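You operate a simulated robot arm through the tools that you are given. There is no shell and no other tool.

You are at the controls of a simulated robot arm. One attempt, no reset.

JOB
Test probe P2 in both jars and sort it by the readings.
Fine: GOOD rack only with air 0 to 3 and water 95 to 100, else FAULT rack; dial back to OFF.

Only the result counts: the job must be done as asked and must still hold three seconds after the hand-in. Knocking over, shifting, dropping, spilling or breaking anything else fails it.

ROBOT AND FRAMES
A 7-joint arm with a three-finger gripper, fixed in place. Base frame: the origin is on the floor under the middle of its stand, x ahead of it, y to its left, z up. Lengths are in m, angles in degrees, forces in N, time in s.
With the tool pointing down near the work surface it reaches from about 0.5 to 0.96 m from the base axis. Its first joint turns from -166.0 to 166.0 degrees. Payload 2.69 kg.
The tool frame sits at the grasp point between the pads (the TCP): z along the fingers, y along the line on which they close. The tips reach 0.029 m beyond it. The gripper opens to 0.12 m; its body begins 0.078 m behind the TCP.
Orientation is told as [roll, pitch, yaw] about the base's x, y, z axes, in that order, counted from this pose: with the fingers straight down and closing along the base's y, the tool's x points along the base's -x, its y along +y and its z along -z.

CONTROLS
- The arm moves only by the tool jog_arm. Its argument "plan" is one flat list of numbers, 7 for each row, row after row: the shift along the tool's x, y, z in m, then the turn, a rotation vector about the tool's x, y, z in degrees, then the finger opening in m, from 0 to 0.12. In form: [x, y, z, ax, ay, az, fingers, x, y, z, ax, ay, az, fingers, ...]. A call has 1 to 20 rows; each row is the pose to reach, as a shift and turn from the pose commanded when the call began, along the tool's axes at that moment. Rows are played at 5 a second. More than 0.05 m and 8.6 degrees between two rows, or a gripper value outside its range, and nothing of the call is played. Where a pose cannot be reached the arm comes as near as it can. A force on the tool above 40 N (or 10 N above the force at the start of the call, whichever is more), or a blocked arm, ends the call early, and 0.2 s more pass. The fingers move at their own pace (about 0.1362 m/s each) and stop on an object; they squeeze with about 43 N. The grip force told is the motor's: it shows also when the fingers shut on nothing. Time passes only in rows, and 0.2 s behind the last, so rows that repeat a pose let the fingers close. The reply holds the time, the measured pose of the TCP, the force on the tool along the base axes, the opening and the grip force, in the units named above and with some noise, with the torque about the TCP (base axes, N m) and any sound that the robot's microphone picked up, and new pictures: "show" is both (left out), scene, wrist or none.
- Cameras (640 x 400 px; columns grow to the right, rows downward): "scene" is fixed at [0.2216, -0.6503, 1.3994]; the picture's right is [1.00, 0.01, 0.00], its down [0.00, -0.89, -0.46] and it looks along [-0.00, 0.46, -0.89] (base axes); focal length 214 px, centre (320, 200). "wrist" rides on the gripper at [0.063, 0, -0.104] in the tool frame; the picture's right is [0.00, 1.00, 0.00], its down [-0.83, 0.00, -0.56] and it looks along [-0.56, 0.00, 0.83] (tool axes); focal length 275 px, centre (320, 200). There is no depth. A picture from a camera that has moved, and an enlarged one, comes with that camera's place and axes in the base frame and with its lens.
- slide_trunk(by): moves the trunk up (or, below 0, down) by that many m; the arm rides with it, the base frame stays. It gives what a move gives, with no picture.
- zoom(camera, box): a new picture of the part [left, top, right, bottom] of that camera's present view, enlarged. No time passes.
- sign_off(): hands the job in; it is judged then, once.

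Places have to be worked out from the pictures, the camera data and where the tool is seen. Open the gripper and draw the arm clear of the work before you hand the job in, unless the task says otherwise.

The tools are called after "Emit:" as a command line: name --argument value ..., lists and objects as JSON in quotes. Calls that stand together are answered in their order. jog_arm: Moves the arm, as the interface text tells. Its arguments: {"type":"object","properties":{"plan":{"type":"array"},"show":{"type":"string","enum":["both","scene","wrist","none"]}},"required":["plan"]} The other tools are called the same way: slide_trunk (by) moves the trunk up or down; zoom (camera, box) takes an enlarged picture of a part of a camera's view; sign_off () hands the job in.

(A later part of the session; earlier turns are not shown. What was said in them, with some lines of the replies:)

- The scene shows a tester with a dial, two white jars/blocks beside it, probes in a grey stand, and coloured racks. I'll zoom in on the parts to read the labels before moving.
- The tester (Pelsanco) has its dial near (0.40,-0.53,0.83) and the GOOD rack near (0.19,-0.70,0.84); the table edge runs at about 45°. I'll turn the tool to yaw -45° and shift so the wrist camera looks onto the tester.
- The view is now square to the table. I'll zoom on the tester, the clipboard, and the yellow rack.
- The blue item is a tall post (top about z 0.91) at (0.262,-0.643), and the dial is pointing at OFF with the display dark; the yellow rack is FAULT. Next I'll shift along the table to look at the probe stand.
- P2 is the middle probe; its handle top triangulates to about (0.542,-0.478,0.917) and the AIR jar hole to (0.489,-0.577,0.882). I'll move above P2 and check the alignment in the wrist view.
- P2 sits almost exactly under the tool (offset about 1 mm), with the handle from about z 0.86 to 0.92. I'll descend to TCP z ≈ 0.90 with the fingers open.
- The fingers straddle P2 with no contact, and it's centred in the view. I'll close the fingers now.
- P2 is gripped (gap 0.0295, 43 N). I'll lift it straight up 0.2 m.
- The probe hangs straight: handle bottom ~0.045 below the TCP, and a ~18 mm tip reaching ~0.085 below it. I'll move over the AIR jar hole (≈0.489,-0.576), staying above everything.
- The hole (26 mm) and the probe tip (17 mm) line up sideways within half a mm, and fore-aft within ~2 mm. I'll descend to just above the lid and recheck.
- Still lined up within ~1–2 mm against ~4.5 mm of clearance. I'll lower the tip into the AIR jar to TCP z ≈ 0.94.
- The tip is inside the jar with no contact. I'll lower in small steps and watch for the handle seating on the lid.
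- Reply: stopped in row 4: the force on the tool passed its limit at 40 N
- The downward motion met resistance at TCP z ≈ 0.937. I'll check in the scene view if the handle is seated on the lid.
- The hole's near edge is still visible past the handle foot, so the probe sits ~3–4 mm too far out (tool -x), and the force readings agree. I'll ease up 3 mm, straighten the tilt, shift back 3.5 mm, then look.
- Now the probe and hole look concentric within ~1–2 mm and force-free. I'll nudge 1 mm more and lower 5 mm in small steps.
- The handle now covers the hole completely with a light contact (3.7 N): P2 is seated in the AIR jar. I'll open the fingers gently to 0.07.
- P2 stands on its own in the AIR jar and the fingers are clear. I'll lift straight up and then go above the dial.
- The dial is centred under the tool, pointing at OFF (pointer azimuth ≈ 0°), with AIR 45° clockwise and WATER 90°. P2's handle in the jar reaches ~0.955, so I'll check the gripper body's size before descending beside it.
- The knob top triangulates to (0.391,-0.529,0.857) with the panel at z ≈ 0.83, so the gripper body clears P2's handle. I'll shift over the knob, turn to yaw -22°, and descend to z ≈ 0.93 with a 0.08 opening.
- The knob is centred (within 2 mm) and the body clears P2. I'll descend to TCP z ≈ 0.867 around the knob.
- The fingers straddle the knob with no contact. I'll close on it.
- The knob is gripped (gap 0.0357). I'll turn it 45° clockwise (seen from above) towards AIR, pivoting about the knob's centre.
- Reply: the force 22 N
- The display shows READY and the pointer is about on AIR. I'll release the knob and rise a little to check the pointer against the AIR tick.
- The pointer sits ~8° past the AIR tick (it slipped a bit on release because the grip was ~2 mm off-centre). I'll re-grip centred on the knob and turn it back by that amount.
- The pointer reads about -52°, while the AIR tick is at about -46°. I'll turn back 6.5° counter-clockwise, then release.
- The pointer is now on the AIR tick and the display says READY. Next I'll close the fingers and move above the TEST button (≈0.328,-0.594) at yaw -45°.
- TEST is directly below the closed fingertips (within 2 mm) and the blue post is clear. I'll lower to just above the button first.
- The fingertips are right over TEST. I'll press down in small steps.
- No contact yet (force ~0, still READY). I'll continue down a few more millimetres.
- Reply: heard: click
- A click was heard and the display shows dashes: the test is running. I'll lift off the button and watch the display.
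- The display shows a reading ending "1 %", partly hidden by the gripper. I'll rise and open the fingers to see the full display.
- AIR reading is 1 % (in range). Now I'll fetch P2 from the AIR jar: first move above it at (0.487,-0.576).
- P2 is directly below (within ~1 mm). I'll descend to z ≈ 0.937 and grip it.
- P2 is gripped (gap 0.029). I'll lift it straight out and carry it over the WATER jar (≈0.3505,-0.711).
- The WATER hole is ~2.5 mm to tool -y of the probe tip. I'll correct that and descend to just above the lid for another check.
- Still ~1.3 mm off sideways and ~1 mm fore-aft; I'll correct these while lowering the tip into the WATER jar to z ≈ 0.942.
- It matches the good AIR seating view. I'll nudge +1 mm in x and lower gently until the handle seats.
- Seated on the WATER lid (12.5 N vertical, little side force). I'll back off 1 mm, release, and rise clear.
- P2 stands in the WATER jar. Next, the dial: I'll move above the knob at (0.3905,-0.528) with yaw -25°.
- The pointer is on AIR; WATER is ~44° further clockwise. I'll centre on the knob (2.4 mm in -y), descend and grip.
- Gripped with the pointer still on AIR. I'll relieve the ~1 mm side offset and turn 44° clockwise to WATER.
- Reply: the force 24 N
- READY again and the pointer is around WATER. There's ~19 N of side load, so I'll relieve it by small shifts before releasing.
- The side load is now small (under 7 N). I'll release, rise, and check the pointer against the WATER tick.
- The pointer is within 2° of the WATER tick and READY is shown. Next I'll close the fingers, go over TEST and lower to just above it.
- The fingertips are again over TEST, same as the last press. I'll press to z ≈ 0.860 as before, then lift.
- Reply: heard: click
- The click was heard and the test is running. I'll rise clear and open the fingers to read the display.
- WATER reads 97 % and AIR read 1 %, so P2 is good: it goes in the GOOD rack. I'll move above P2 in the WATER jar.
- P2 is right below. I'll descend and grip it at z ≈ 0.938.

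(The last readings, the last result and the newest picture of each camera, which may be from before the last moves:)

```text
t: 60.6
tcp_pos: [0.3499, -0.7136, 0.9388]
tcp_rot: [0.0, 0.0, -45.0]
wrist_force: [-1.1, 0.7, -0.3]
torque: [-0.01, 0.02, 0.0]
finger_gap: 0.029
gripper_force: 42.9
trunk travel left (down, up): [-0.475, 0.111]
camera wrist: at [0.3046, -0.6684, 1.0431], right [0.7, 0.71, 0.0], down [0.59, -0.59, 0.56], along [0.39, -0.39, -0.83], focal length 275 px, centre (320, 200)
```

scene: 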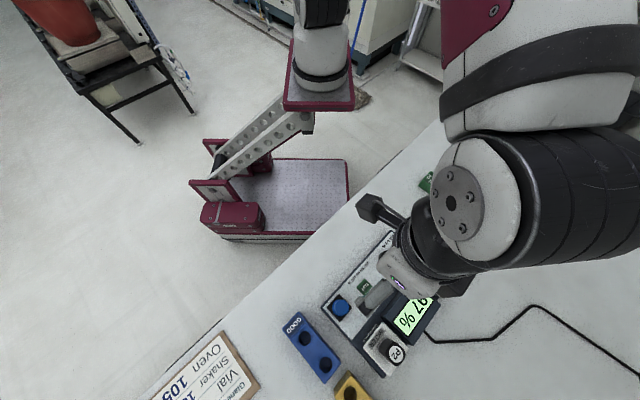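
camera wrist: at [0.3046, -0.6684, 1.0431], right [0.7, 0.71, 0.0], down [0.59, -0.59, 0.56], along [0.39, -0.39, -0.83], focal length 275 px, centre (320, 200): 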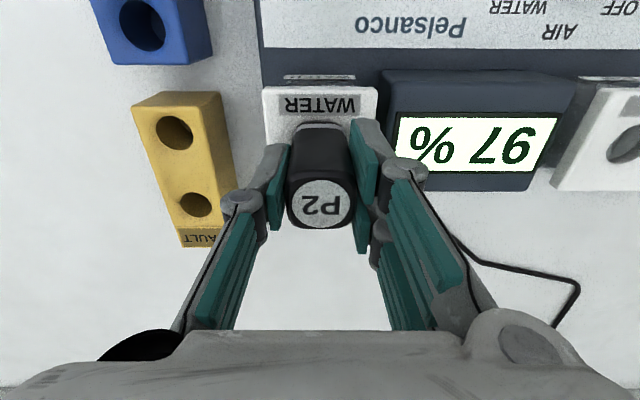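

P2 is gripped. I'll lift it clear and carry it over the outer hole of the GOOD rack (≈0.232,-0.750).

Emit:
jog_arm --plan '[0, 0, -0.03, 0, 0, 0, 0, 0, 0, -0.07, 0, 0, 0, 0, 0, 0, -0.11, 0, 0, 0, 0, 0.015, -0.03, -0.11, 0, 0, 0, 0, 0.03, -0.06, -0.11, 0, 0, 0, 0, 0.045, -0.088, -0.11, 0, 0, 0, 0, 0.0574, -0.1088, -0.11, 0, 0, 0, 0, 0.0574, -0.1088, -0.11, 0, 0, 0, 0]' --show "both"

Emit:
zoom --camera "wrist" --box '[272, 55, 368, 135]'

Emit:
zoom --camera "scene" --box '[270, 290, 400, 390]'

```text
t: 62.5
tcp_pos: [0.234, -0.737, 1.0469]
tcp_rot: [-0.1, 0.0, -45.0]
wrist_force: [0.3, -0.6, -0.7]
torque: [0.02, -0.01, 0.01]
finger_gap: 0.0291
gripper_force: 43.2
out of reach, approached as far as the arm can: row 6, 7, 8
trunk travel left (down, up): [-0.475, 0.111]
camera wrist: at [0.1895, -0.6916, 1.1521], right [0.7, 0.71, 0.0], down [0.59, -0.59, 0.56], along [0.39, -0.39, -0.83], focal length 275 px, centre (320, 200)
```

scene: 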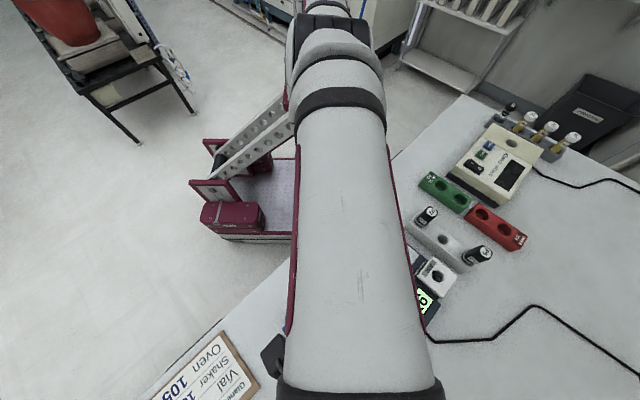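
wrist: 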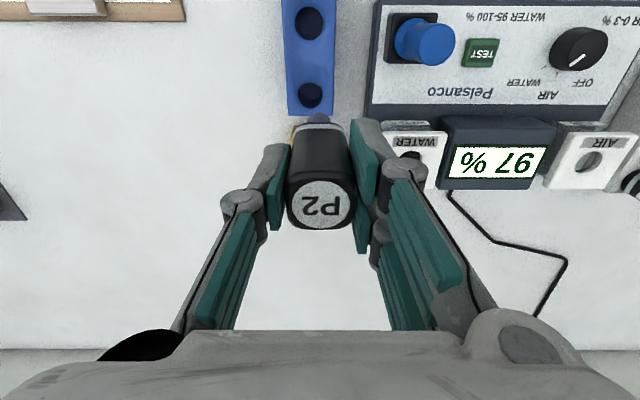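

```text
5.00 times, centred on (320, 95) of wrist
camera zoom: at [0.1895, -0.6916, 1.1521], right [0.7, 0.71, 0.0], down [0.59, -0.59, 0.56], along [0.39, -0.39, -0.83], focal length 1376 px, centre (320, 725)
```

zoom: 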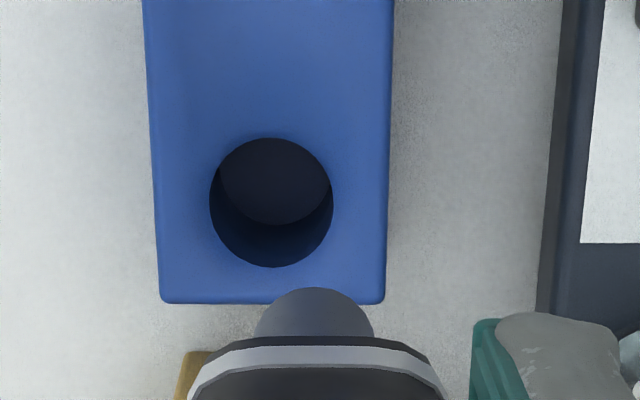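

```text
4.00 times, centred on (335, 340) of scene
camera zoom: at [0.2216, -0.6503, 1.3994], right [1.0, 0.01, 0.0], down [0.0, -0.89, -0.46], along [0.0, 0.46, -0.89], focal length 858 px, centre (260, -360)
```

zoom: 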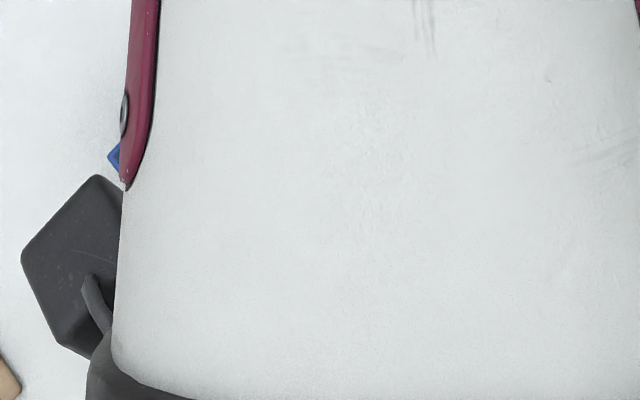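

The arm stopped ~13 mm short of the target ("out of reach"), probably a wrist/joint limit with this yaw. I'll rotate the tool towards yaw -70° in place, which also keeps the fingers away from the blue post, and see where it ends up.

Emit:
jog_arm --plan '[0, 0, 0, 0, 0, 6, 0, 0, 0, 0, 0, 0, 12, 0, 0, 0, 0, 0, 0, 18, 0, 0, 0, 0, 0, 0, 25, 0, 0, 0, 0, 0, 0, 25, 0]' --show "both"

Emit:
zoom --camera "wrist" --box '[262, 35, 378, 135]'

```text
t: 63.6
tcp_pos: [0.2355, -0.736, 1.0477]
tcp_rot: [0.1, 0.1, -70.2]
wrist_force: [0.2, 0.7, -1.6]
torque: [-0.01, 0.0, -0.01]
finger_gap: 0.0292
gripper_force: 43.3
trunk travel left (down, up): [-0.475, 0.111]
camera wrist: at [0.2129, -0.6767, 1.1522], right [0.94, 0.34, 0.0], down [0.29, -0.78, 0.56], along [0.19, -0.52, -0.83], focal length 275 px, centre (320, 200)
```

scene: 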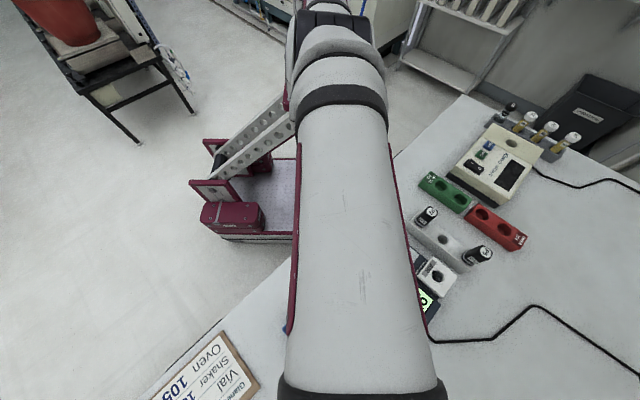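
wrist: 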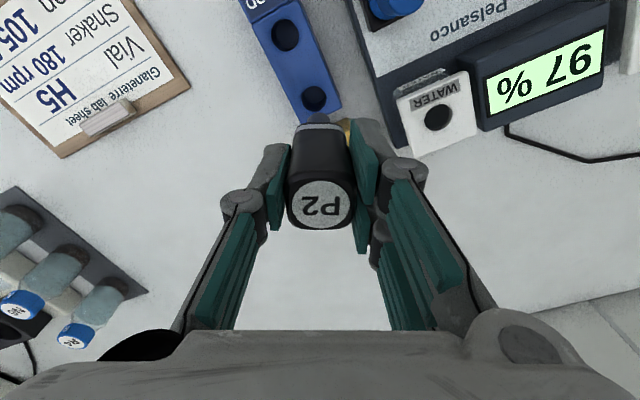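

```text
4.00 times, centred on (320, 85) of wrist
camera zoom: at [0.2129, -0.6767, 1.1522], right [0.94, 0.34, 0.0], down [0.29, -0.78, 0.56], along [0.19, -0.52, -0.83], focal length 1101 px, centre (320, 660)
```

zoom: 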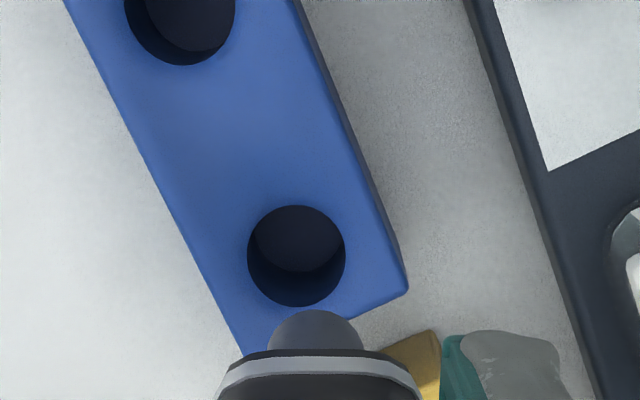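

The rotation worked. The outer GOOD hole is now ~14 mm out and ~6 mm to the left in tool axes, at about (0.234,-0.751). I'll shift there while lowering a little.

Emit:
jog_arm --plan '[-0.004, -0.002, 0.01, 0, 0, 0, 0, -0.009, -0.0045, 0.02, 0, 0, 0, 0, -0.0136, -0.0064, 0.03, 0, 0, 0, 0, -0.0136, -0.0064, 0.03, 0, 0, 0, 0]' --show "wrist"

Emit:
zoom --camera "wrist" --box '[262, 35, 378, 135]'

```text
t: 64.7
tcp_pos: [0.2343, -0.7387, 1.0209]
tcp_rot: [0.0, -0.1, -70.1]
wrist_force: [0.4, -0.3, -0.4]
torque: [0.03, 0.0, 0.01]
finger_gap: 0.0291
gripper_force: 42.6
out of reach, approached as far as the arm can: row 1, 2, 3, 4
trunk travel left (down, up): [-0.475, 0.111]
camera wrist: at [0.2106, -0.6797, 1.1255], right [0.94, 0.35, 0.0], down [0.29, -0.78, 0.56], along [0.19, -0.52, -0.83], focal length 275 px, centre (320, 200)
```

wrist: 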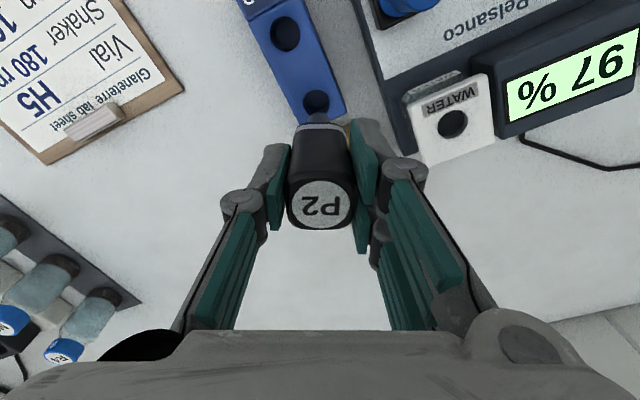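

```text
4.00 times, centred on (320, 85) of wrist
camera zoom: at [0.2106, -0.6797, 1.1255], right [0.94, 0.35, 0.0], down [0.29, -0.78, 0.56], along [0.19, -0.52, -0.83], focal length 1101 px, centre (320, 660)
```

zoom: 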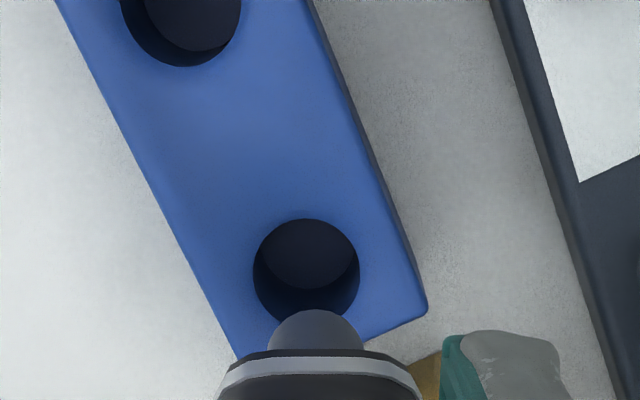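

At this hole the arm is at its reach limit (still 13 mm short), so I'll use the inner GOOD hole instead, at ≈(0.187,-0.703), which is nearer the robot. I'll keep the finger opening small there because of the blue post ~8 cm away.

Emit:
jog_arm --plan '[0.017, -0.011, -0.01, 0, 0, 0, 0, 0.034, -0.022, -0.02, 0, 0, 0, 0, 0.0497, -0.0323, -0.02, 0, 0, 0, 0, 0.0497, -0.0323, -0.02, 0, 0, 0, 0]' --show "both"

Emit:
zoom --camera "wrist" --box '[262, 35, 378, 135]'

```text
t: 65.7
tcp_pos: [0.1869, -0.7058, 1.0397]
tcp_rot: [0.0, 0.0, -70.0]
wrist_force: [0.1, -0.6, 0.1]
torque: [-0.01, 0.0, 0.03]
finger_gap: 0.0291
gripper_force: 42.9
trunk travel left (down, up): [-0.475, 0.111]
camera wrist: at [0.1641, -0.6438, 1.1448], right [0.94, 0.35, 0.0], down [0.29, -0.78, 0.56], along [0.19, -0.52, -0.83], focal length 275 px, centre (320, 200)
```

scene: 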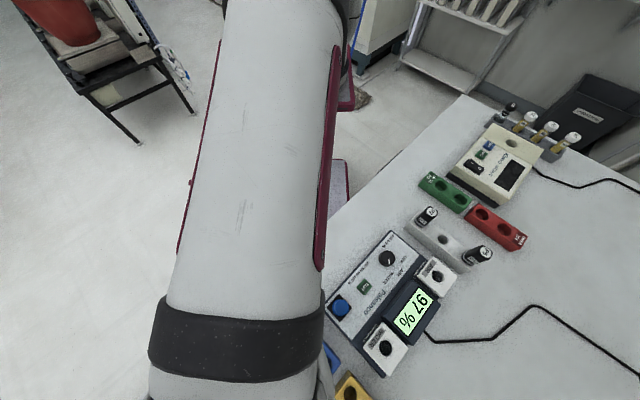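
wrist: 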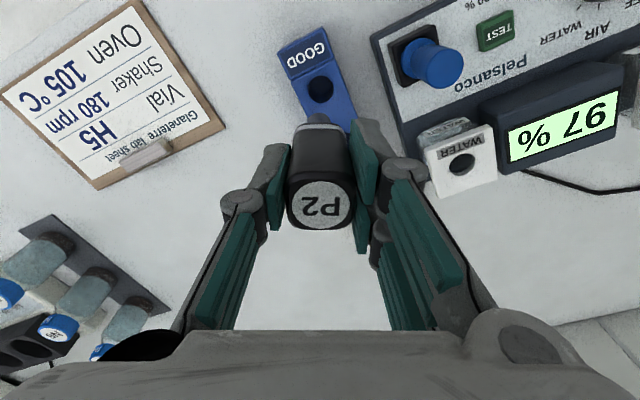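

```text
4.00 times, centred on (320, 85) of wrist
camera zoom: at [0.1641, -0.6438, 1.1448], right [0.94, 0.35, 0.0], down [0.29, -0.78, 0.56], along [0.19, -0.52, -0.83], focal length 1101 px, centre (320, 660)
```

zoom: 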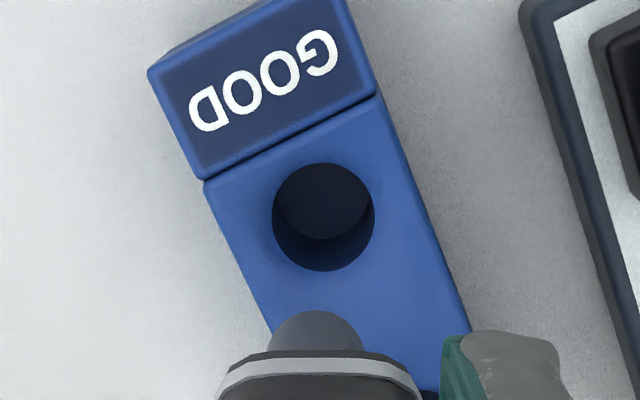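

The inner GOOD hole is centred within ~2 mm. I'll make small corrections and descend to just above the rack.

Emit:
jog_arm --plan '[0.0005, 0.0017, 0.03, 0, 0, 0, 0, 0.0005, 0.0017, 0.065, 0, 0, 0, 0, 0.0005, 0.0017, 0.09, 0, 0, 0, 0, 0.0005, 0.0017, 0.09, 0, 0, 0, 0]' --show "wrist"

Emit:
zoom --camera "wrist" --box '[272, 55, 368, 135]'

```text
t: 66.7
tcp_pos: [0.1869, -0.7037, 0.95]
tcp_rot: [-0.1, 0.1, -70.0]
wrist_force: [-0.9, -0.3, -1.2]
torque: [0.03, 0.01, -0.01]
finger_gap: 0.0291
gripper_force: 42.9
trunk travel left (down, up): [-0.475, 0.111]
camera wrist: at [0.1653, -0.6429, 1.0547], right [0.94, 0.35, 0.0], down [0.29, -0.78, 0.56], along [0.19, -0.52, -0.83], focal length 275 px, centre (320, 200)
```

wrist: 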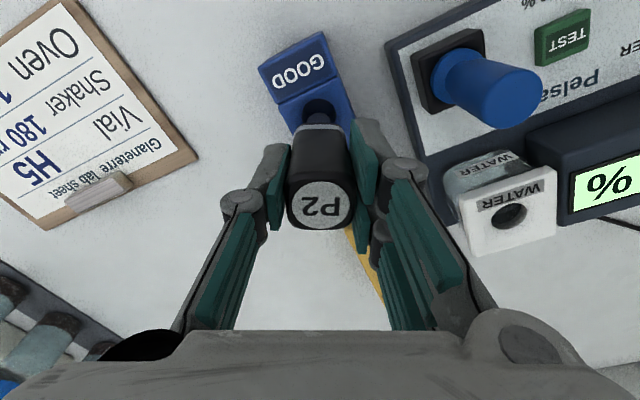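

```text
5.00 times, centred on (320, 95) of wrist
camera zoom: at [0.1653, -0.6429, 1.0547], right [0.94, 0.35, 0.0], down [0.29, -0.78, 0.56], along [0.19, -0.52, -0.83], focal length 1376 px, centre (320, 725)
```

zoom: 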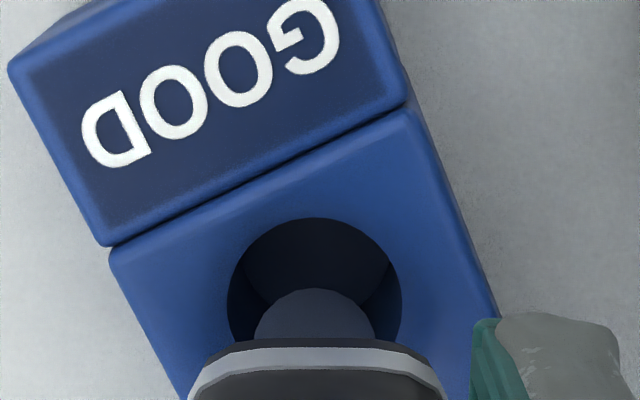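

The tip and hole are aligned. I'll lower the tip into the hole, down to z ≈ 0.91.

Emit:
jog_arm --plan '[0, 0, 0.012, 0, 0, 0, 0, 0, 0, 0.024, 0, 0, 0, 0, 0, 0, 0.036, 0, 0, 0, 0, 0, 0, 0.04, 0, 0, 0, 0, 0, 0, 0.04, 0, 0, 0, 0]' --show "wrist"

Emit:
zoom --camera "wrist" --box '[272, 75, 368, 135]'

```text
t: 67.8
tcp_pos: [0.1881, -0.7022, 0.9093]
tcp_rot: [0.0, 0.0, -70.1]
wrist_force: [-0.1, -0.1, -1.2]
torque: [0.01, -0.02, 0.0]
finger_gap: 0.029
gripper_force: 43.1
trunk travel left (down, up): [-0.475, 0.111]
camera wrist: at [0.1654, -0.6429, 1.0147], right [0.94, 0.35, 0.0], down [0.29, -0.78, 0.56], along [0.19, -0.52, -0.83], focal length 275 px, centre (320, 200)
```

wrist: 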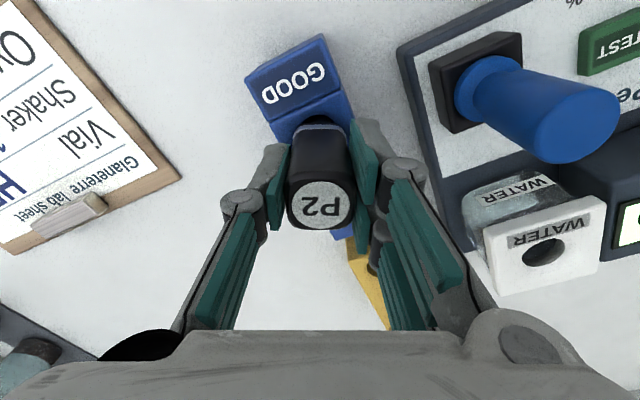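

```text
6.67 times, centred on (320, 105) of wrist
camera zoom: at [0.1654, -0.6429, 1.0147], right [0.94, 0.35, 0.0], down [0.29, -0.78, 0.56], along [0.19, -0.52, -0.83], focal length 1835 px, centre (320, 833)
```

zoom: 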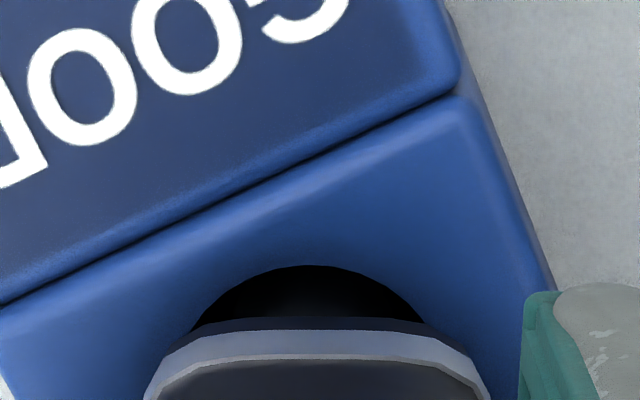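

Inserted without contact. I'll keep lowering in small steps until the handle seats on the rack.

Emit:
jog_arm --plan '[0.0005, -0.0004, 0.004, 0, 0, 0, 0, 0.0008, -0.0004, 0.008, 0, 0, 0, 0, 0.0008, -0.0004, 0.011, 0, 0, 0, 0, 0.0008, -0.0004, 0.011, 0, 0, 0, 0]' --show "wrist"

Emit:
zoom --camera "wrist" --box '[272, 75, 368, 135]'

```text
t: 68.8
tcp_pos: [0.1875, -0.7011, 0.9033]
tcp_rot: [-0.1, -0.4, -70.0]
wrist_force: [1.7, 9.1, 38.2]
torque: [0.73, 0.06, -0.01]
finger_gap: 0.0293
gripper_force: 43.6
trunk travel left (down, up): [-0.475, 0.111]
camera wrist: at [0.1643, -0.6417, 1.0074], right [0.94, 0.35, 0.0], down [0.29, -0.78, 0.56], along [0.19, -0.53, -0.83], focal length 275 px, centre (320, 200)
```

wrist: 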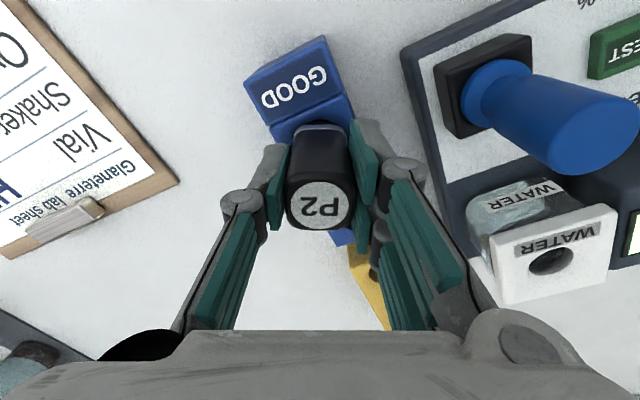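

```text
6.67 times, centred on (320, 105) of wrist
camera zoom: at [0.1643, -0.6417, 1.0074], right [0.94, 0.35, 0.0], down [0.29, -0.78, 0.56], along [0.19, -0.53, -0.83], focal length 1835 px, centre (320, 833)
```

zoom: 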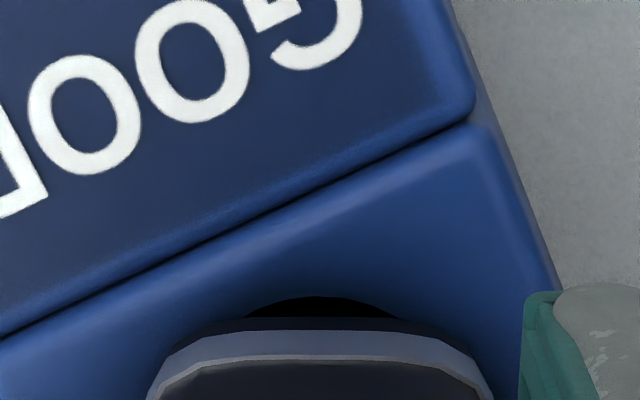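

The handle met firm contact at z ≈ 0.903 (38 N). I'll ease up, shift ~2 mm in tool +x to centre it on the hole, then set it down lightly.

Emit:
jog_arm --plan '[0, 0, -0.006, 0, 0, 0, 0, 0.001, 0, -0.009, 0, 0, 0, 0, 0.0022, 0, -0.009, 0, 0, 0, 0, 0.0022, 0, -0.0065, 0, 0, 0, 0, 0.0022, 0, -0.005, 0, 0, 0, 0, 0.0022, 0, -0.005, 0, 0, 0, 0]' --show "wrist"

Emit:
zoom --camera "wrist" --box '[272, 75, 368, 135]'

```text
t: 70.2
tcp_pos: [0.1871, -0.6997, 0.9044]
tcp_rot: [0.0, 0.0, -70.0]
wrist_force: [0.4, -1.1, -0.6]
torque: [0.0, -0.01, 0.0]
finger_gap: 0.0293
gripper_force: 42.5
trunk travel left (down, up): [-0.475, 0.111]
camera wrist: at [0.1641, -0.64, 1.0089], right [0.94, 0.35, 0.0], down [0.29, -0.78, 0.56], along [0.19, -0.52, -0.83], focal length 275 px, centre (320, 200)
```

wrist: 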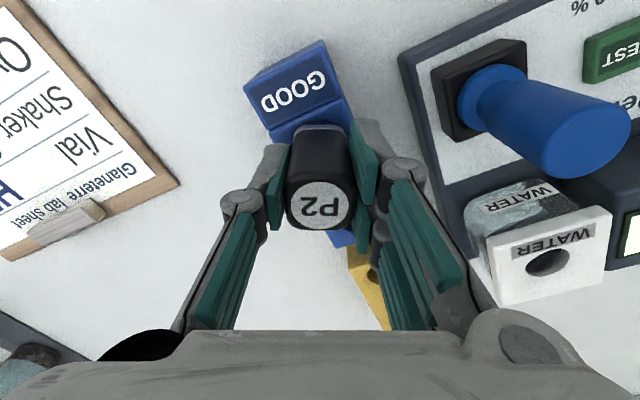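

```text
6.67 times, centred on (320, 105) of wrist
camera zoom: at [0.1641, -0.64, 1.0089], right [0.94, 0.35, 0.0], down [0.29, -0.78, 0.56], along [0.19, -0.52, -0.83], focal length 1835 px, centre (320, 833)
```

zoom: 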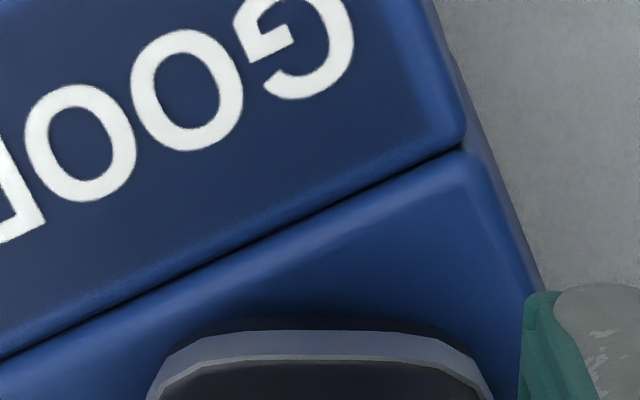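

The handle foot now covers the hole. I'll lower a couple of millimetres until a light touch.

Emit:
jog_arm --plan '[0, 0, 0.001, 0, 0, 0, 0, 0, 0, 0.002, 0, 0, 0, 0, 0, 0, 0.0025, 0, 0, 0, 0, 0, 0, 0.0025, 0, 0, 0, 0]' --show "wrist"

```text
t: 71.2
tcp_pos: [0.1861, -0.6994, 0.9034]
tcp_rot: [-0.1, -0.1, -70.0]
wrist_force: [-0.2, 1.9, 8.7]
torque: [0.0, -0.04, 0.0]
finger_gap: 0.0294
gripper_force: 42.7
trunk travel left (down, up): [-0.475, 0.111]
camera wrist: at [0.1639, -0.6399, 1.0076], right [0.94, 0.35, 0.0], down [0.29, -0.78, 0.56], along [0.19, -0.52, -0.83], focal length 275 px, centre (320, 200)
```

wrist: 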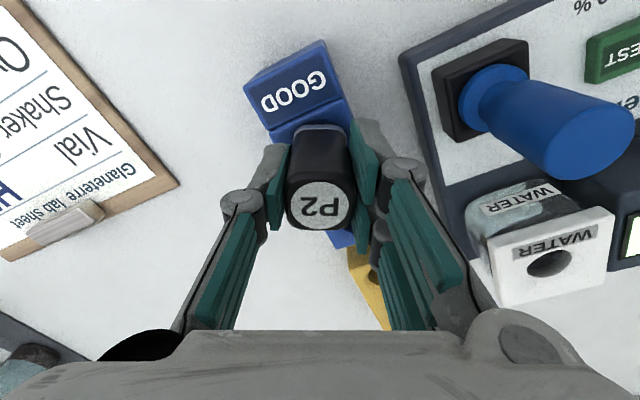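

P2 is seated in the GOOD rack (8.7 N contact). I'll open the fingers only to 0.06 to stay clear of the post, then lift straight up.

Emit:
jog_arm --plan '[0, 0, -0.001, 0, 0, 0, 0.02, 0, 0, -0.001, 0, 0, 0, 0.045, 0, 0, -0.001, 0, 0, 0, 0.06, 0, 0, -0.001, 0, 0, 0, 0.06]' --show "wrist"

Emit:
zoom --camera "wrist" --box '[220, 30, 420, 250]'

```text
t: 72.2
tcp_pos: [0.1864, -0.6991, 0.9037]
tcp_rot: [-0.1, 0.0, -70.0]
wrist_force: [-0.1, 0.8, -0.1]
torque: [0.01, 0.01, 0.02]
finger_gap: 0.0599
gripper_force: 0.1
trunk travel left (down, up): [-0.475, 0.111]
camera wrist: at [0.1637, -0.6399, 1.0075], right [0.94, 0.35, 0.0], down [0.29, -0.78, 0.56], along [0.19, -0.52, -0.83], focal length 275 px, centre (320, 200)
```

wrist: 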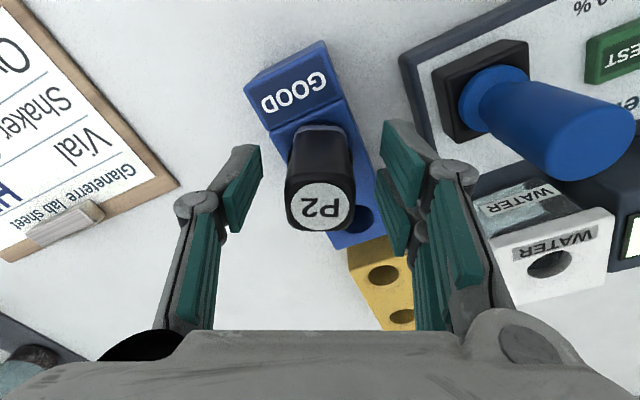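

```text
1.82 times, centred on (320, 140) of wrist
camera zoom: at [0.1637, -0.6399, 1.0075], right [0.94, 0.35, 0.0], down [0.29, -0.78, 0.56], along [0.19, -0.52, -0.83], focal length 500 px, centre (320, 309)
```

zoom: 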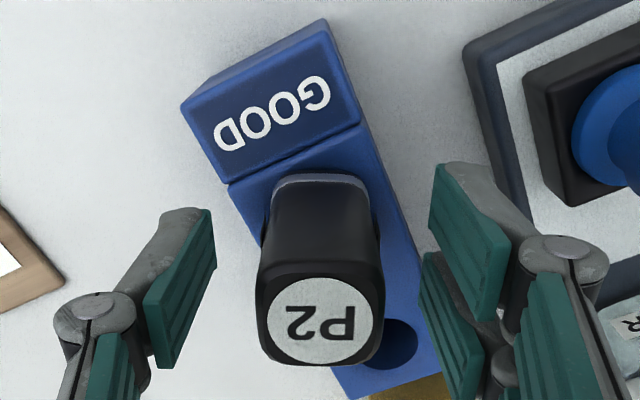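

P2 stands upright in the GOOD rack. I'll lift straight up and go back above the dial to turn it to OFF.

Emit:
jog_arm --plan '[0, 0, -0.04, 0, 0, 0, 0.06, 0, 0, -0.08, 0, 0, 0, 0.06, 0, 0, -0.12, 0, 0, 0, 0.06, 0.016, 0.042, -0.13, 0, 0, 0, 0.07, 0.032, 0.084, -0.13, 0, 0, 0, 0.08, 0.047, 0.126, -0.13, 0, 0, 0, 0.08, 0.062, 0.168, -0.13, 0, 0, 0, 0.08, 0.077, 0.21, -0.13, 0, 0, 0, 0.08, 0.0912, 0.2499, -0.12, 0, 0, -3, 0.08, 0.0912, 0.2499, -0.085, 0, 0, -3, 0.08, 0.0912, 0.2499, -0.085, 0, 0, -3, 0.08]' --show "both"

Emit:
zoom --camera "wrist" --box '[272, 60, 368, 135]'

Emit:
zoom --camera "scene" --box '[260, 280, 420, 400]'

```text
t: 74.7
tcp_pos: [0.3914, -0.5283, 0.9878]
tcp_rot: [0.1, 0.0, -67.1]
wrist_force: [0.0, -0.4, 0.4]
torque: [-0.01, 0.0, -0.01]
finger_gap: 0.0802
gripper_force: 0.1
trunk travel left (down, up): [-0.475, 0.111]
camera wrist: at [0.3652, -0.4694, 1.0924], right [0.92, 0.39, 0.0], down [0.33, -0.76, 0.56], along [0.22, -0.51, -0.83], focal length 275 px, centre (320, 200)
```

scene: 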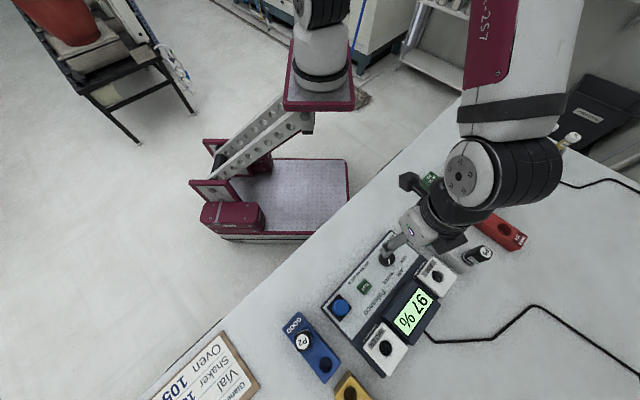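
wrist: 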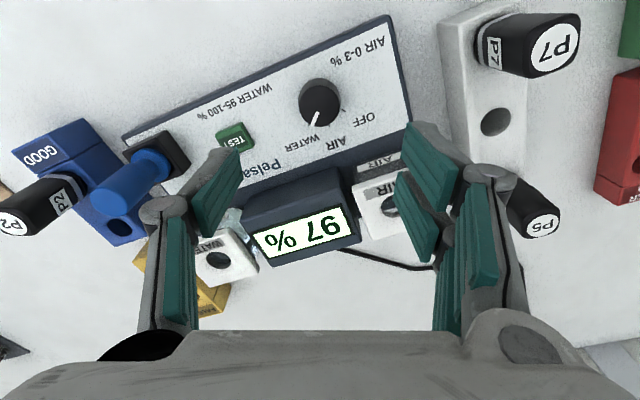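

```text
5.33 times, centred on (320, 98) of wrist
camera zoom: at [0.3652, -0.4694, 1.0924], right [0.92, 0.39, 0.0], down [0.33, -0.76, 0.56], along [0.22, -0.51, -0.83], focal length 1468 px, centre (320, 747)
```

zoom: 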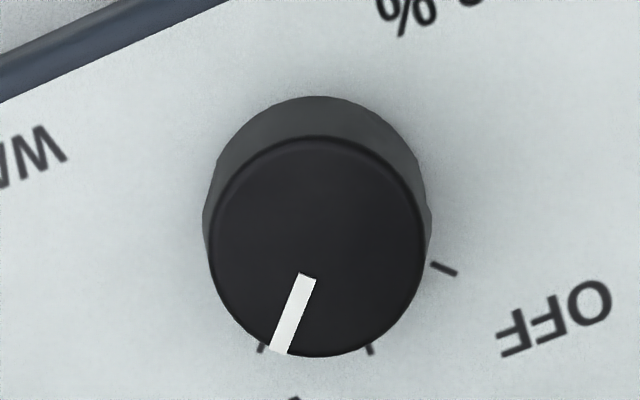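

```text
3.33 times, centred on (340, 340) of scene
camera zoom: at [0.2216, -0.6503, 1.3994], right [1.0, 0.01, 0.0], down [0.0, -0.89, -0.46], along [0.0, 0.46, -0.89], focal length 715 px, centre (253, -267)
```

zoom: 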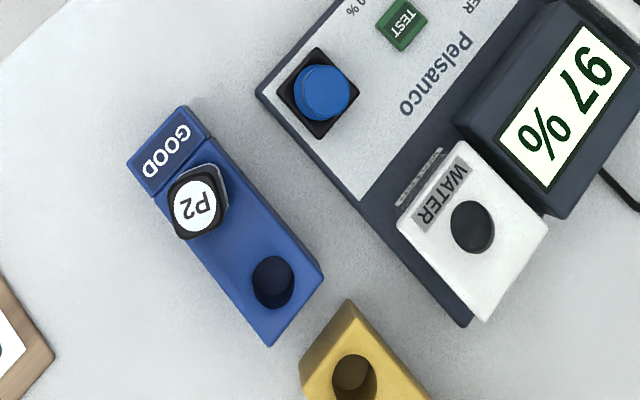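

P2 is in the GOOD rack and the rack hasn't moved. The dial is on WATER (≈ -88°) and OFF is at ≈ -3°; I'll descend and grip the knob for the first half-turn back.

Emit:
jog_arm --plan '[-0.0003, -0.0003, 0.03, 0, 0, 0, 0.08, -0.0003, -0.0003, 0.075, 0, 0, 0, 0.08, -0.0003, -0.0003, 0.121, 0, 0, 0, 0.08, -0.0003, -0.0003, 0.121, 0, 0, 0, 0.08, -0.0003, -0.0003, 0.121, 0, 0, 0, 0.05, -0.0003, -0.0003, 0.121, 0, 0, 0, 0.03, -0.0003, -0.0003, 0.121, 0, 0, 0, 0.0, -0.0003, -0.0003, 0.121, 0, 0, 0, 0.0]' --show "wrist"

```text
t: 76.5
tcp_pos: [0.3903, -0.5298, 0.8671]
tcp_rot: [0.0, -0.1, -67.0]
wrist_force: [0.9, -1.0, -3.7]
torque: [-0.39, -0.11, 0.01]
finger_gap: 0.0355
gripper_force: 44.8
trunk travel left (down, up): [-0.475, 0.111]
camera wrist: at [0.3649, -0.4709, 0.971], right [0.92, 0.39, 0.0], down [0.33, -0.76, 0.56], along [0.22, -0.51, -0.83], focal length 275 px, centre (320, 200)
```

wrist: 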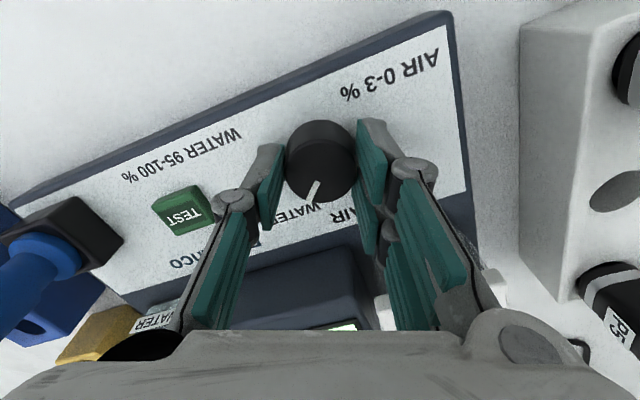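

The knob is gripped with low side load. I'll turn it 43° counter-clockwise, from WATER towards AIR.

Emit:
jog_arm --plan '[0, 0, 0, 0, 0, -7.2, 0, 0, 0, 0, 0, 0, -14.4, 0, 0, 0, 0, 0, 0, -21.6, 0, 0, 0, 0, 0, 0, -28.8, 0, 0, 0, 0, 0, 0, -36, 0, 0, 0, 0, 0, 0, -43, 0, 0, 0, 0, 0, 0, -43, 0]' --show "wrist"

```text
t: 78.0
tcp_pos: [0.3905, -0.5296, 0.8663]
tcp_rot: [-0.1, 0.0, -23.9]
wrist_force: [4.8, -8.4, -3.1]
torque: [-0.38, -0.26, 0.02]
finger_gap: 0.0353
gripper_force: 44.7
trunk travel left (down, up): [-0.475, 0.111]
camera wrist: at [0.3319, -0.5037, 0.971], right [0.4, 0.92, 0.0], down [0.76, -0.33, 0.56], along [0.51, -0.22, -0.83], focal length 275 px, centre (320, 200)
```

wrist: 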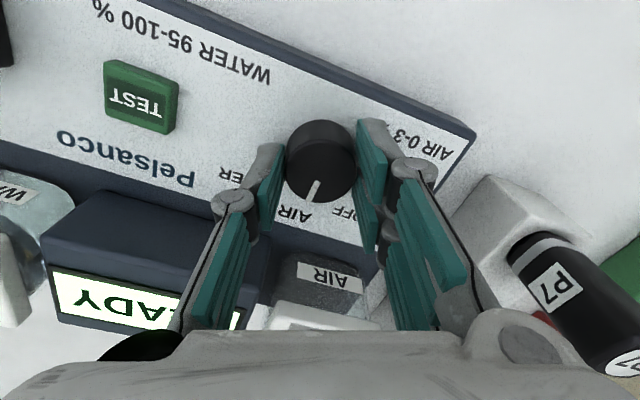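

The display is back to READY with low side load, so I'll keep the same grip and continue 42° more towards OFF.

Emit:
jog_arm --plan '[0, 0, 0, 0, 0, -7, 0, 0, 0, 0, 0, 0, -14, 0, 0, 0, 0, 0, 0, -21, 0, 0, 0, 0, 0, 0, -28, 0, 0, 0, 0, 0, 0, -35, 0, 0, 0, 0, 0, 0, -42, 0, 0, 0, 0, 0, 0, -42, 0]' --show "both"

Emit:
zoom --camera "wrist" --box '[250, 100, 390, 220]'

```text
t: 79.7
tcp_pos: [0.3908, -0.5303, 0.8675]
tcp_rot: [-0.1, 0.0, 18.1]
wrist_force: [11.4, -17.3, -2.3]
torque: [-0.34, -0.16, 0.02]
finger_gap: 0.0355
gripper_force: 45.2
trunk travel left (down, up): [-0.475, 0.111]
camera wrist: at [0.33, -0.5492, 0.9711], right [-0.32, 0.95, 0.0], down [0.79, 0.26, 0.56], along [0.53, 0.17, -0.83], focal length 275 px, centre (320, 200)
```

scene: 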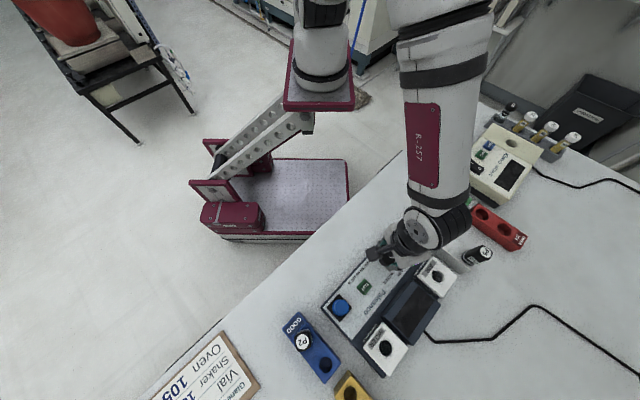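
wrist: 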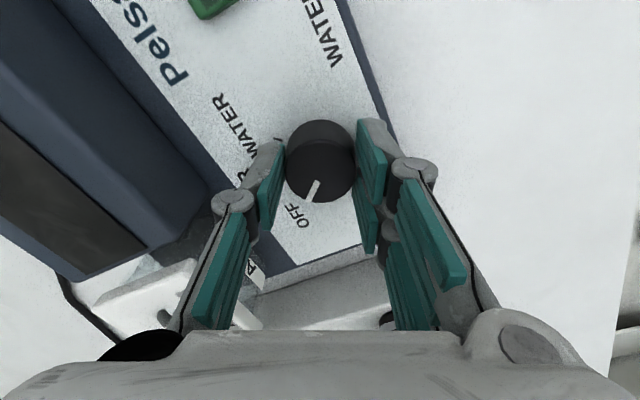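

```text
3.33 times, centred on (320, 160) of wrist
camera zoom: at [0.33, -0.5492, 0.9711], right [-0.32, 0.95, 0.0], down [0.79, 0.26, 0.56], along [0.53, 0.17, -0.83], focal length 918 px, centre (320, 333)
```

zoom: 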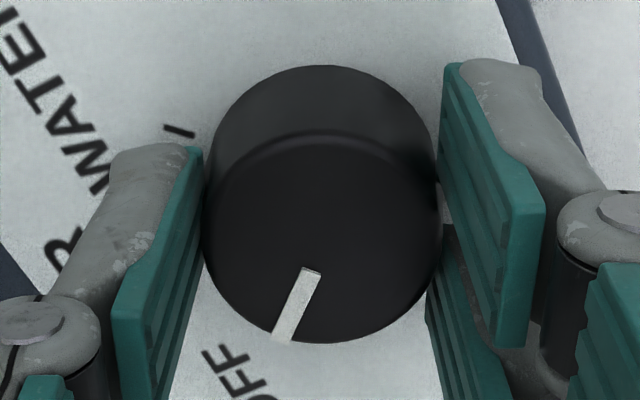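

The display went dark: the dial is at OFF. I'll relieve the side load (about 20 N in tool -y) before releasing.

Emit:
jog_arm --plan '[-0.0003, -0.001, 0, 0, 0, 0, 0, -0.0006, -0.002, 0, 0, 0, 0, 0, -0.0006, -0.002, 0, 0, 0, 0, 0]' --show "none"

```text
t: 80.5
tcp_pos: [0.3907, -0.5296, 0.8679]
tcp_rot: [0.1, 0.0, 17.9]
wrist_force: [5.1, -5.0, 4.2]
torque: [0.06, -0.43, 0.02]
finger_gap: 0.0358
gripper_force: 44.9
trunk travel left (down, up): [-0.475, 0.111]
```

Side load is down to ~7 N. I'll release, rise, and check the pointer.

Emit:
jog_arm --plan '[0, 0, 0, 0, 0, 0, 0.05, 0, 0, 0, 0, 0, 0, 0.08, 0, 0, 0, 0, 0, 0, 0.08, 0, 0, -0.04, 0, 0, 0, 0.08, 0, 0, -0.085, 0, 0, 0, 0.08, 0, 0, -0.13, 0, 0, 0, 0.08, 0, 0, -0.13, 0, 0, 0, 0.08]' --show "both"

Emit:
zoom --camera "wrist" --box '[272, 60, 368, 135]'

Emit:
zoom --camera "scene" --box '[355, 225, 435, 275]'

```text
t: 82.0
tcp_pos: [0.3897, -0.5304, 0.9972]
tcp_rot: [0.0, 0.0, 18.0]
wrist_force: [0.4, 0.2, 0.5]
torque: [0.02, 0.02, -0.07]
finger_gap: 0.08
gripper_force: 0.1
trunk travel left (down, up): [-0.475, 0.111]
camera wrist: at [0.3301, -0.5497, 1.1022], right [-0.31, 0.95, 0.0], down [0.79, 0.26, 0.56], along [0.53, 0.17, -0.83], focal length 275 px, centre (320, 200)
```

scene: 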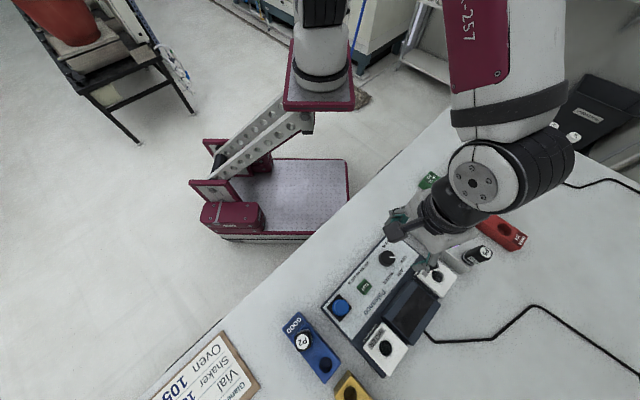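
wrist: 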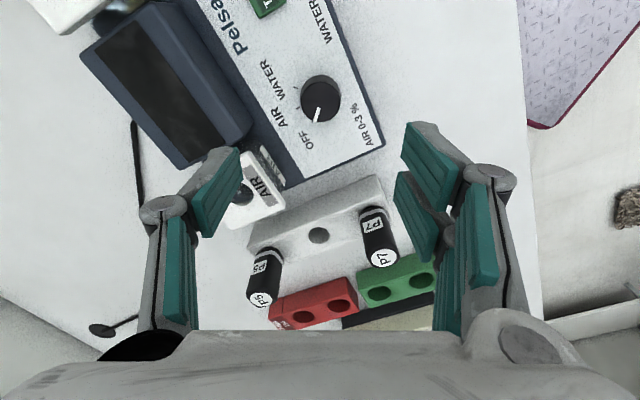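

```text
5.33 times, centred on (320, 98) of wrist
camera zoom: at [0.3301, -0.5497, 1.1022], right [-0.31, 0.95, 0.0], down [0.79, 0.26, 0.56], along [0.53, 0.17, -0.83], focal length 1468 px, centre (320, 747)
```

zoom: 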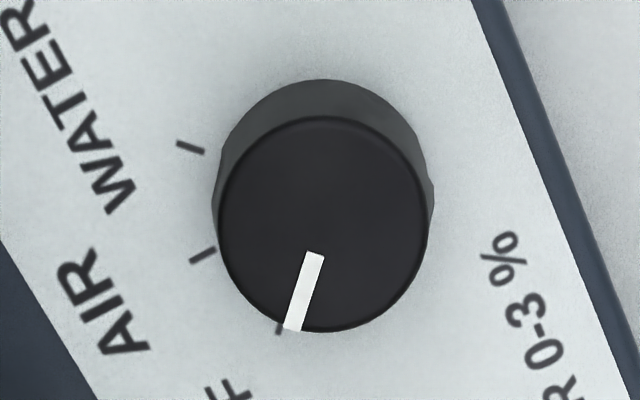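

```text
8.00 times, centred on (395, 250) of scene
camera zoom: at [0.2216, -0.6503, 1.3994], right [1.0, 0.01, 0.0], down [0.0, -0.89, -0.46], along [0.0, 0.46, -0.89], focal length 1716 px, centre (-280, -200)
```

zoom: 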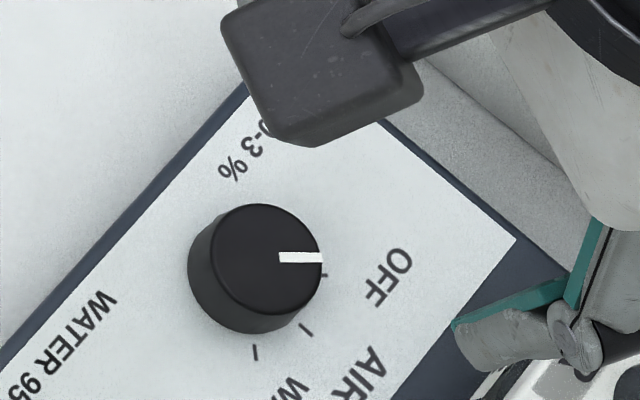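

The pointer is back exactly on OFF (same as at the start) and the display is dark. I'll draw the arm up and back from the work, then check the whole scene.

Emit:
jog_arm --plan '[0, 0, -0.04, 0, 0, 0, 0.1, 0, 0, -0.08, 0, 0, 0, 0.12, 0.02, 0.02, -0.1, 0, 0, 7, 0.12, 0.045, 0.045, -0.1, 0, 0, 14, 0.12, 0.07, 0.07, -0.1, 0, 0, 21, 0.12, 0.095, 0.095, -0.1, 0, 0, 28, 0.12, 0.11, 0.11, -0.1, 0, 0, 35, 0.12, 0.11, 0.11, -0.1, 0, 0, 35, 0.12]' --show "both"

Emit:
zoom --camera "scene" --box '[260, 160, 540, 400]'

Emit:
zoom --camera "scene" --box '[270, 300, 400, 400]'

```text
t: 83.8
tcp_pos: [0.2528, -0.4607, 1.0984]
tcp_rot: [0.0, 0.0, -17.0]
wrist_force: [0.2, -0.6, -0.1]
torque: [0.0, -0.03, 0.01]
finger_gap: 0.12
gripper_force: 0.1
trunk travel left (down, up): [-0.475, 0.111]
camera wrist: at [0.1913, -0.4417, 1.2017], right [0.29, 0.96, 0.0], down [0.8, -0.24, 0.56], along [0.53, -0.16, -0.83], focal length 275 px, centre (320, 200)
```

scene: 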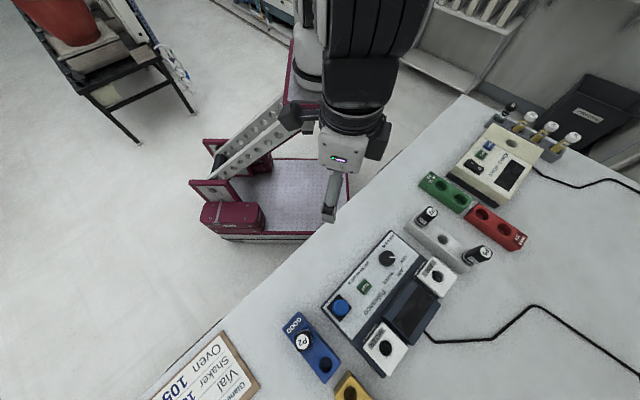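
wrist: 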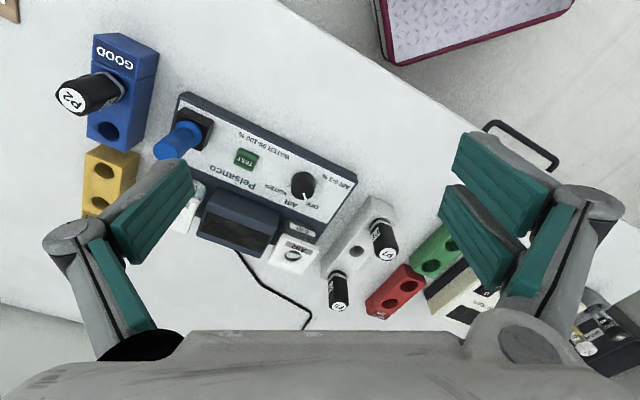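

```text
1.67 times, centred on (400, 280) of scene
camera zoom: at [0.2216, -0.6503, 1.3994], right [1.0, 0.01, 0.0], down [0.0, -0.89, -0.46], along [0.0, 0.46, -0.89], focal length 358 px, centre (187, 67)
```

zoom: 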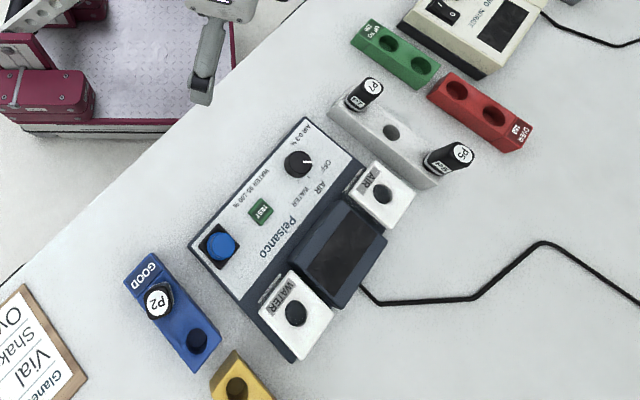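

```text
4.00 times, centred on (335, 350) of scene
camera zoom: at [0.2216, -0.6503, 1.3994], right [1.0, 0.01, 0.0], down [0.0, -0.89, -0.46], along [0.0, 0.46, -0.89], focal length 858 px, centre (260, -400)
```

zoom: 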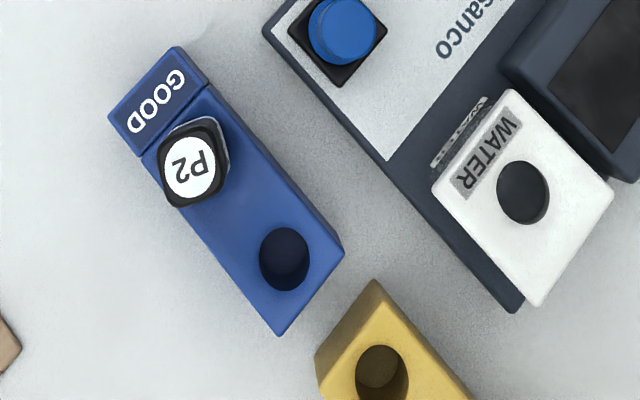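

P2 stands in the GOOD rack, the dial is on OFF, and the display is dark. The jars, racks and other probes are where they were, and the gripper is open and clear. Air read 1 % and water 97 %, so GOOD is the right rack and I'm handing in.

Emit:
sign_off

```text
The job is handed in.
```

Probe P2 passed both tests and is now in the GOOD rack, with the dial back at OFF. I've handed the job in, but no verdict has come back yet.

| Jar | Reading | Required |
|---|---|---|
| Air | 1 % | 0 to 3 |
| Water | 97 % | 95 to 100 |

- **Rack position:** P2 is in the inner hole, next to the GOOD label. The outer hole was about 13 mm beyond the arm's reach.
- **Firm contact:** The handle pressed on the AIR jar lid at 40 N and on the GOOD rack at about 38 N before I re-centred it. In the last pictures the jars, racks and other probes had not visibly moved.
- **Blue post:** I did not touch the blue post on the tester; neither test needed it.
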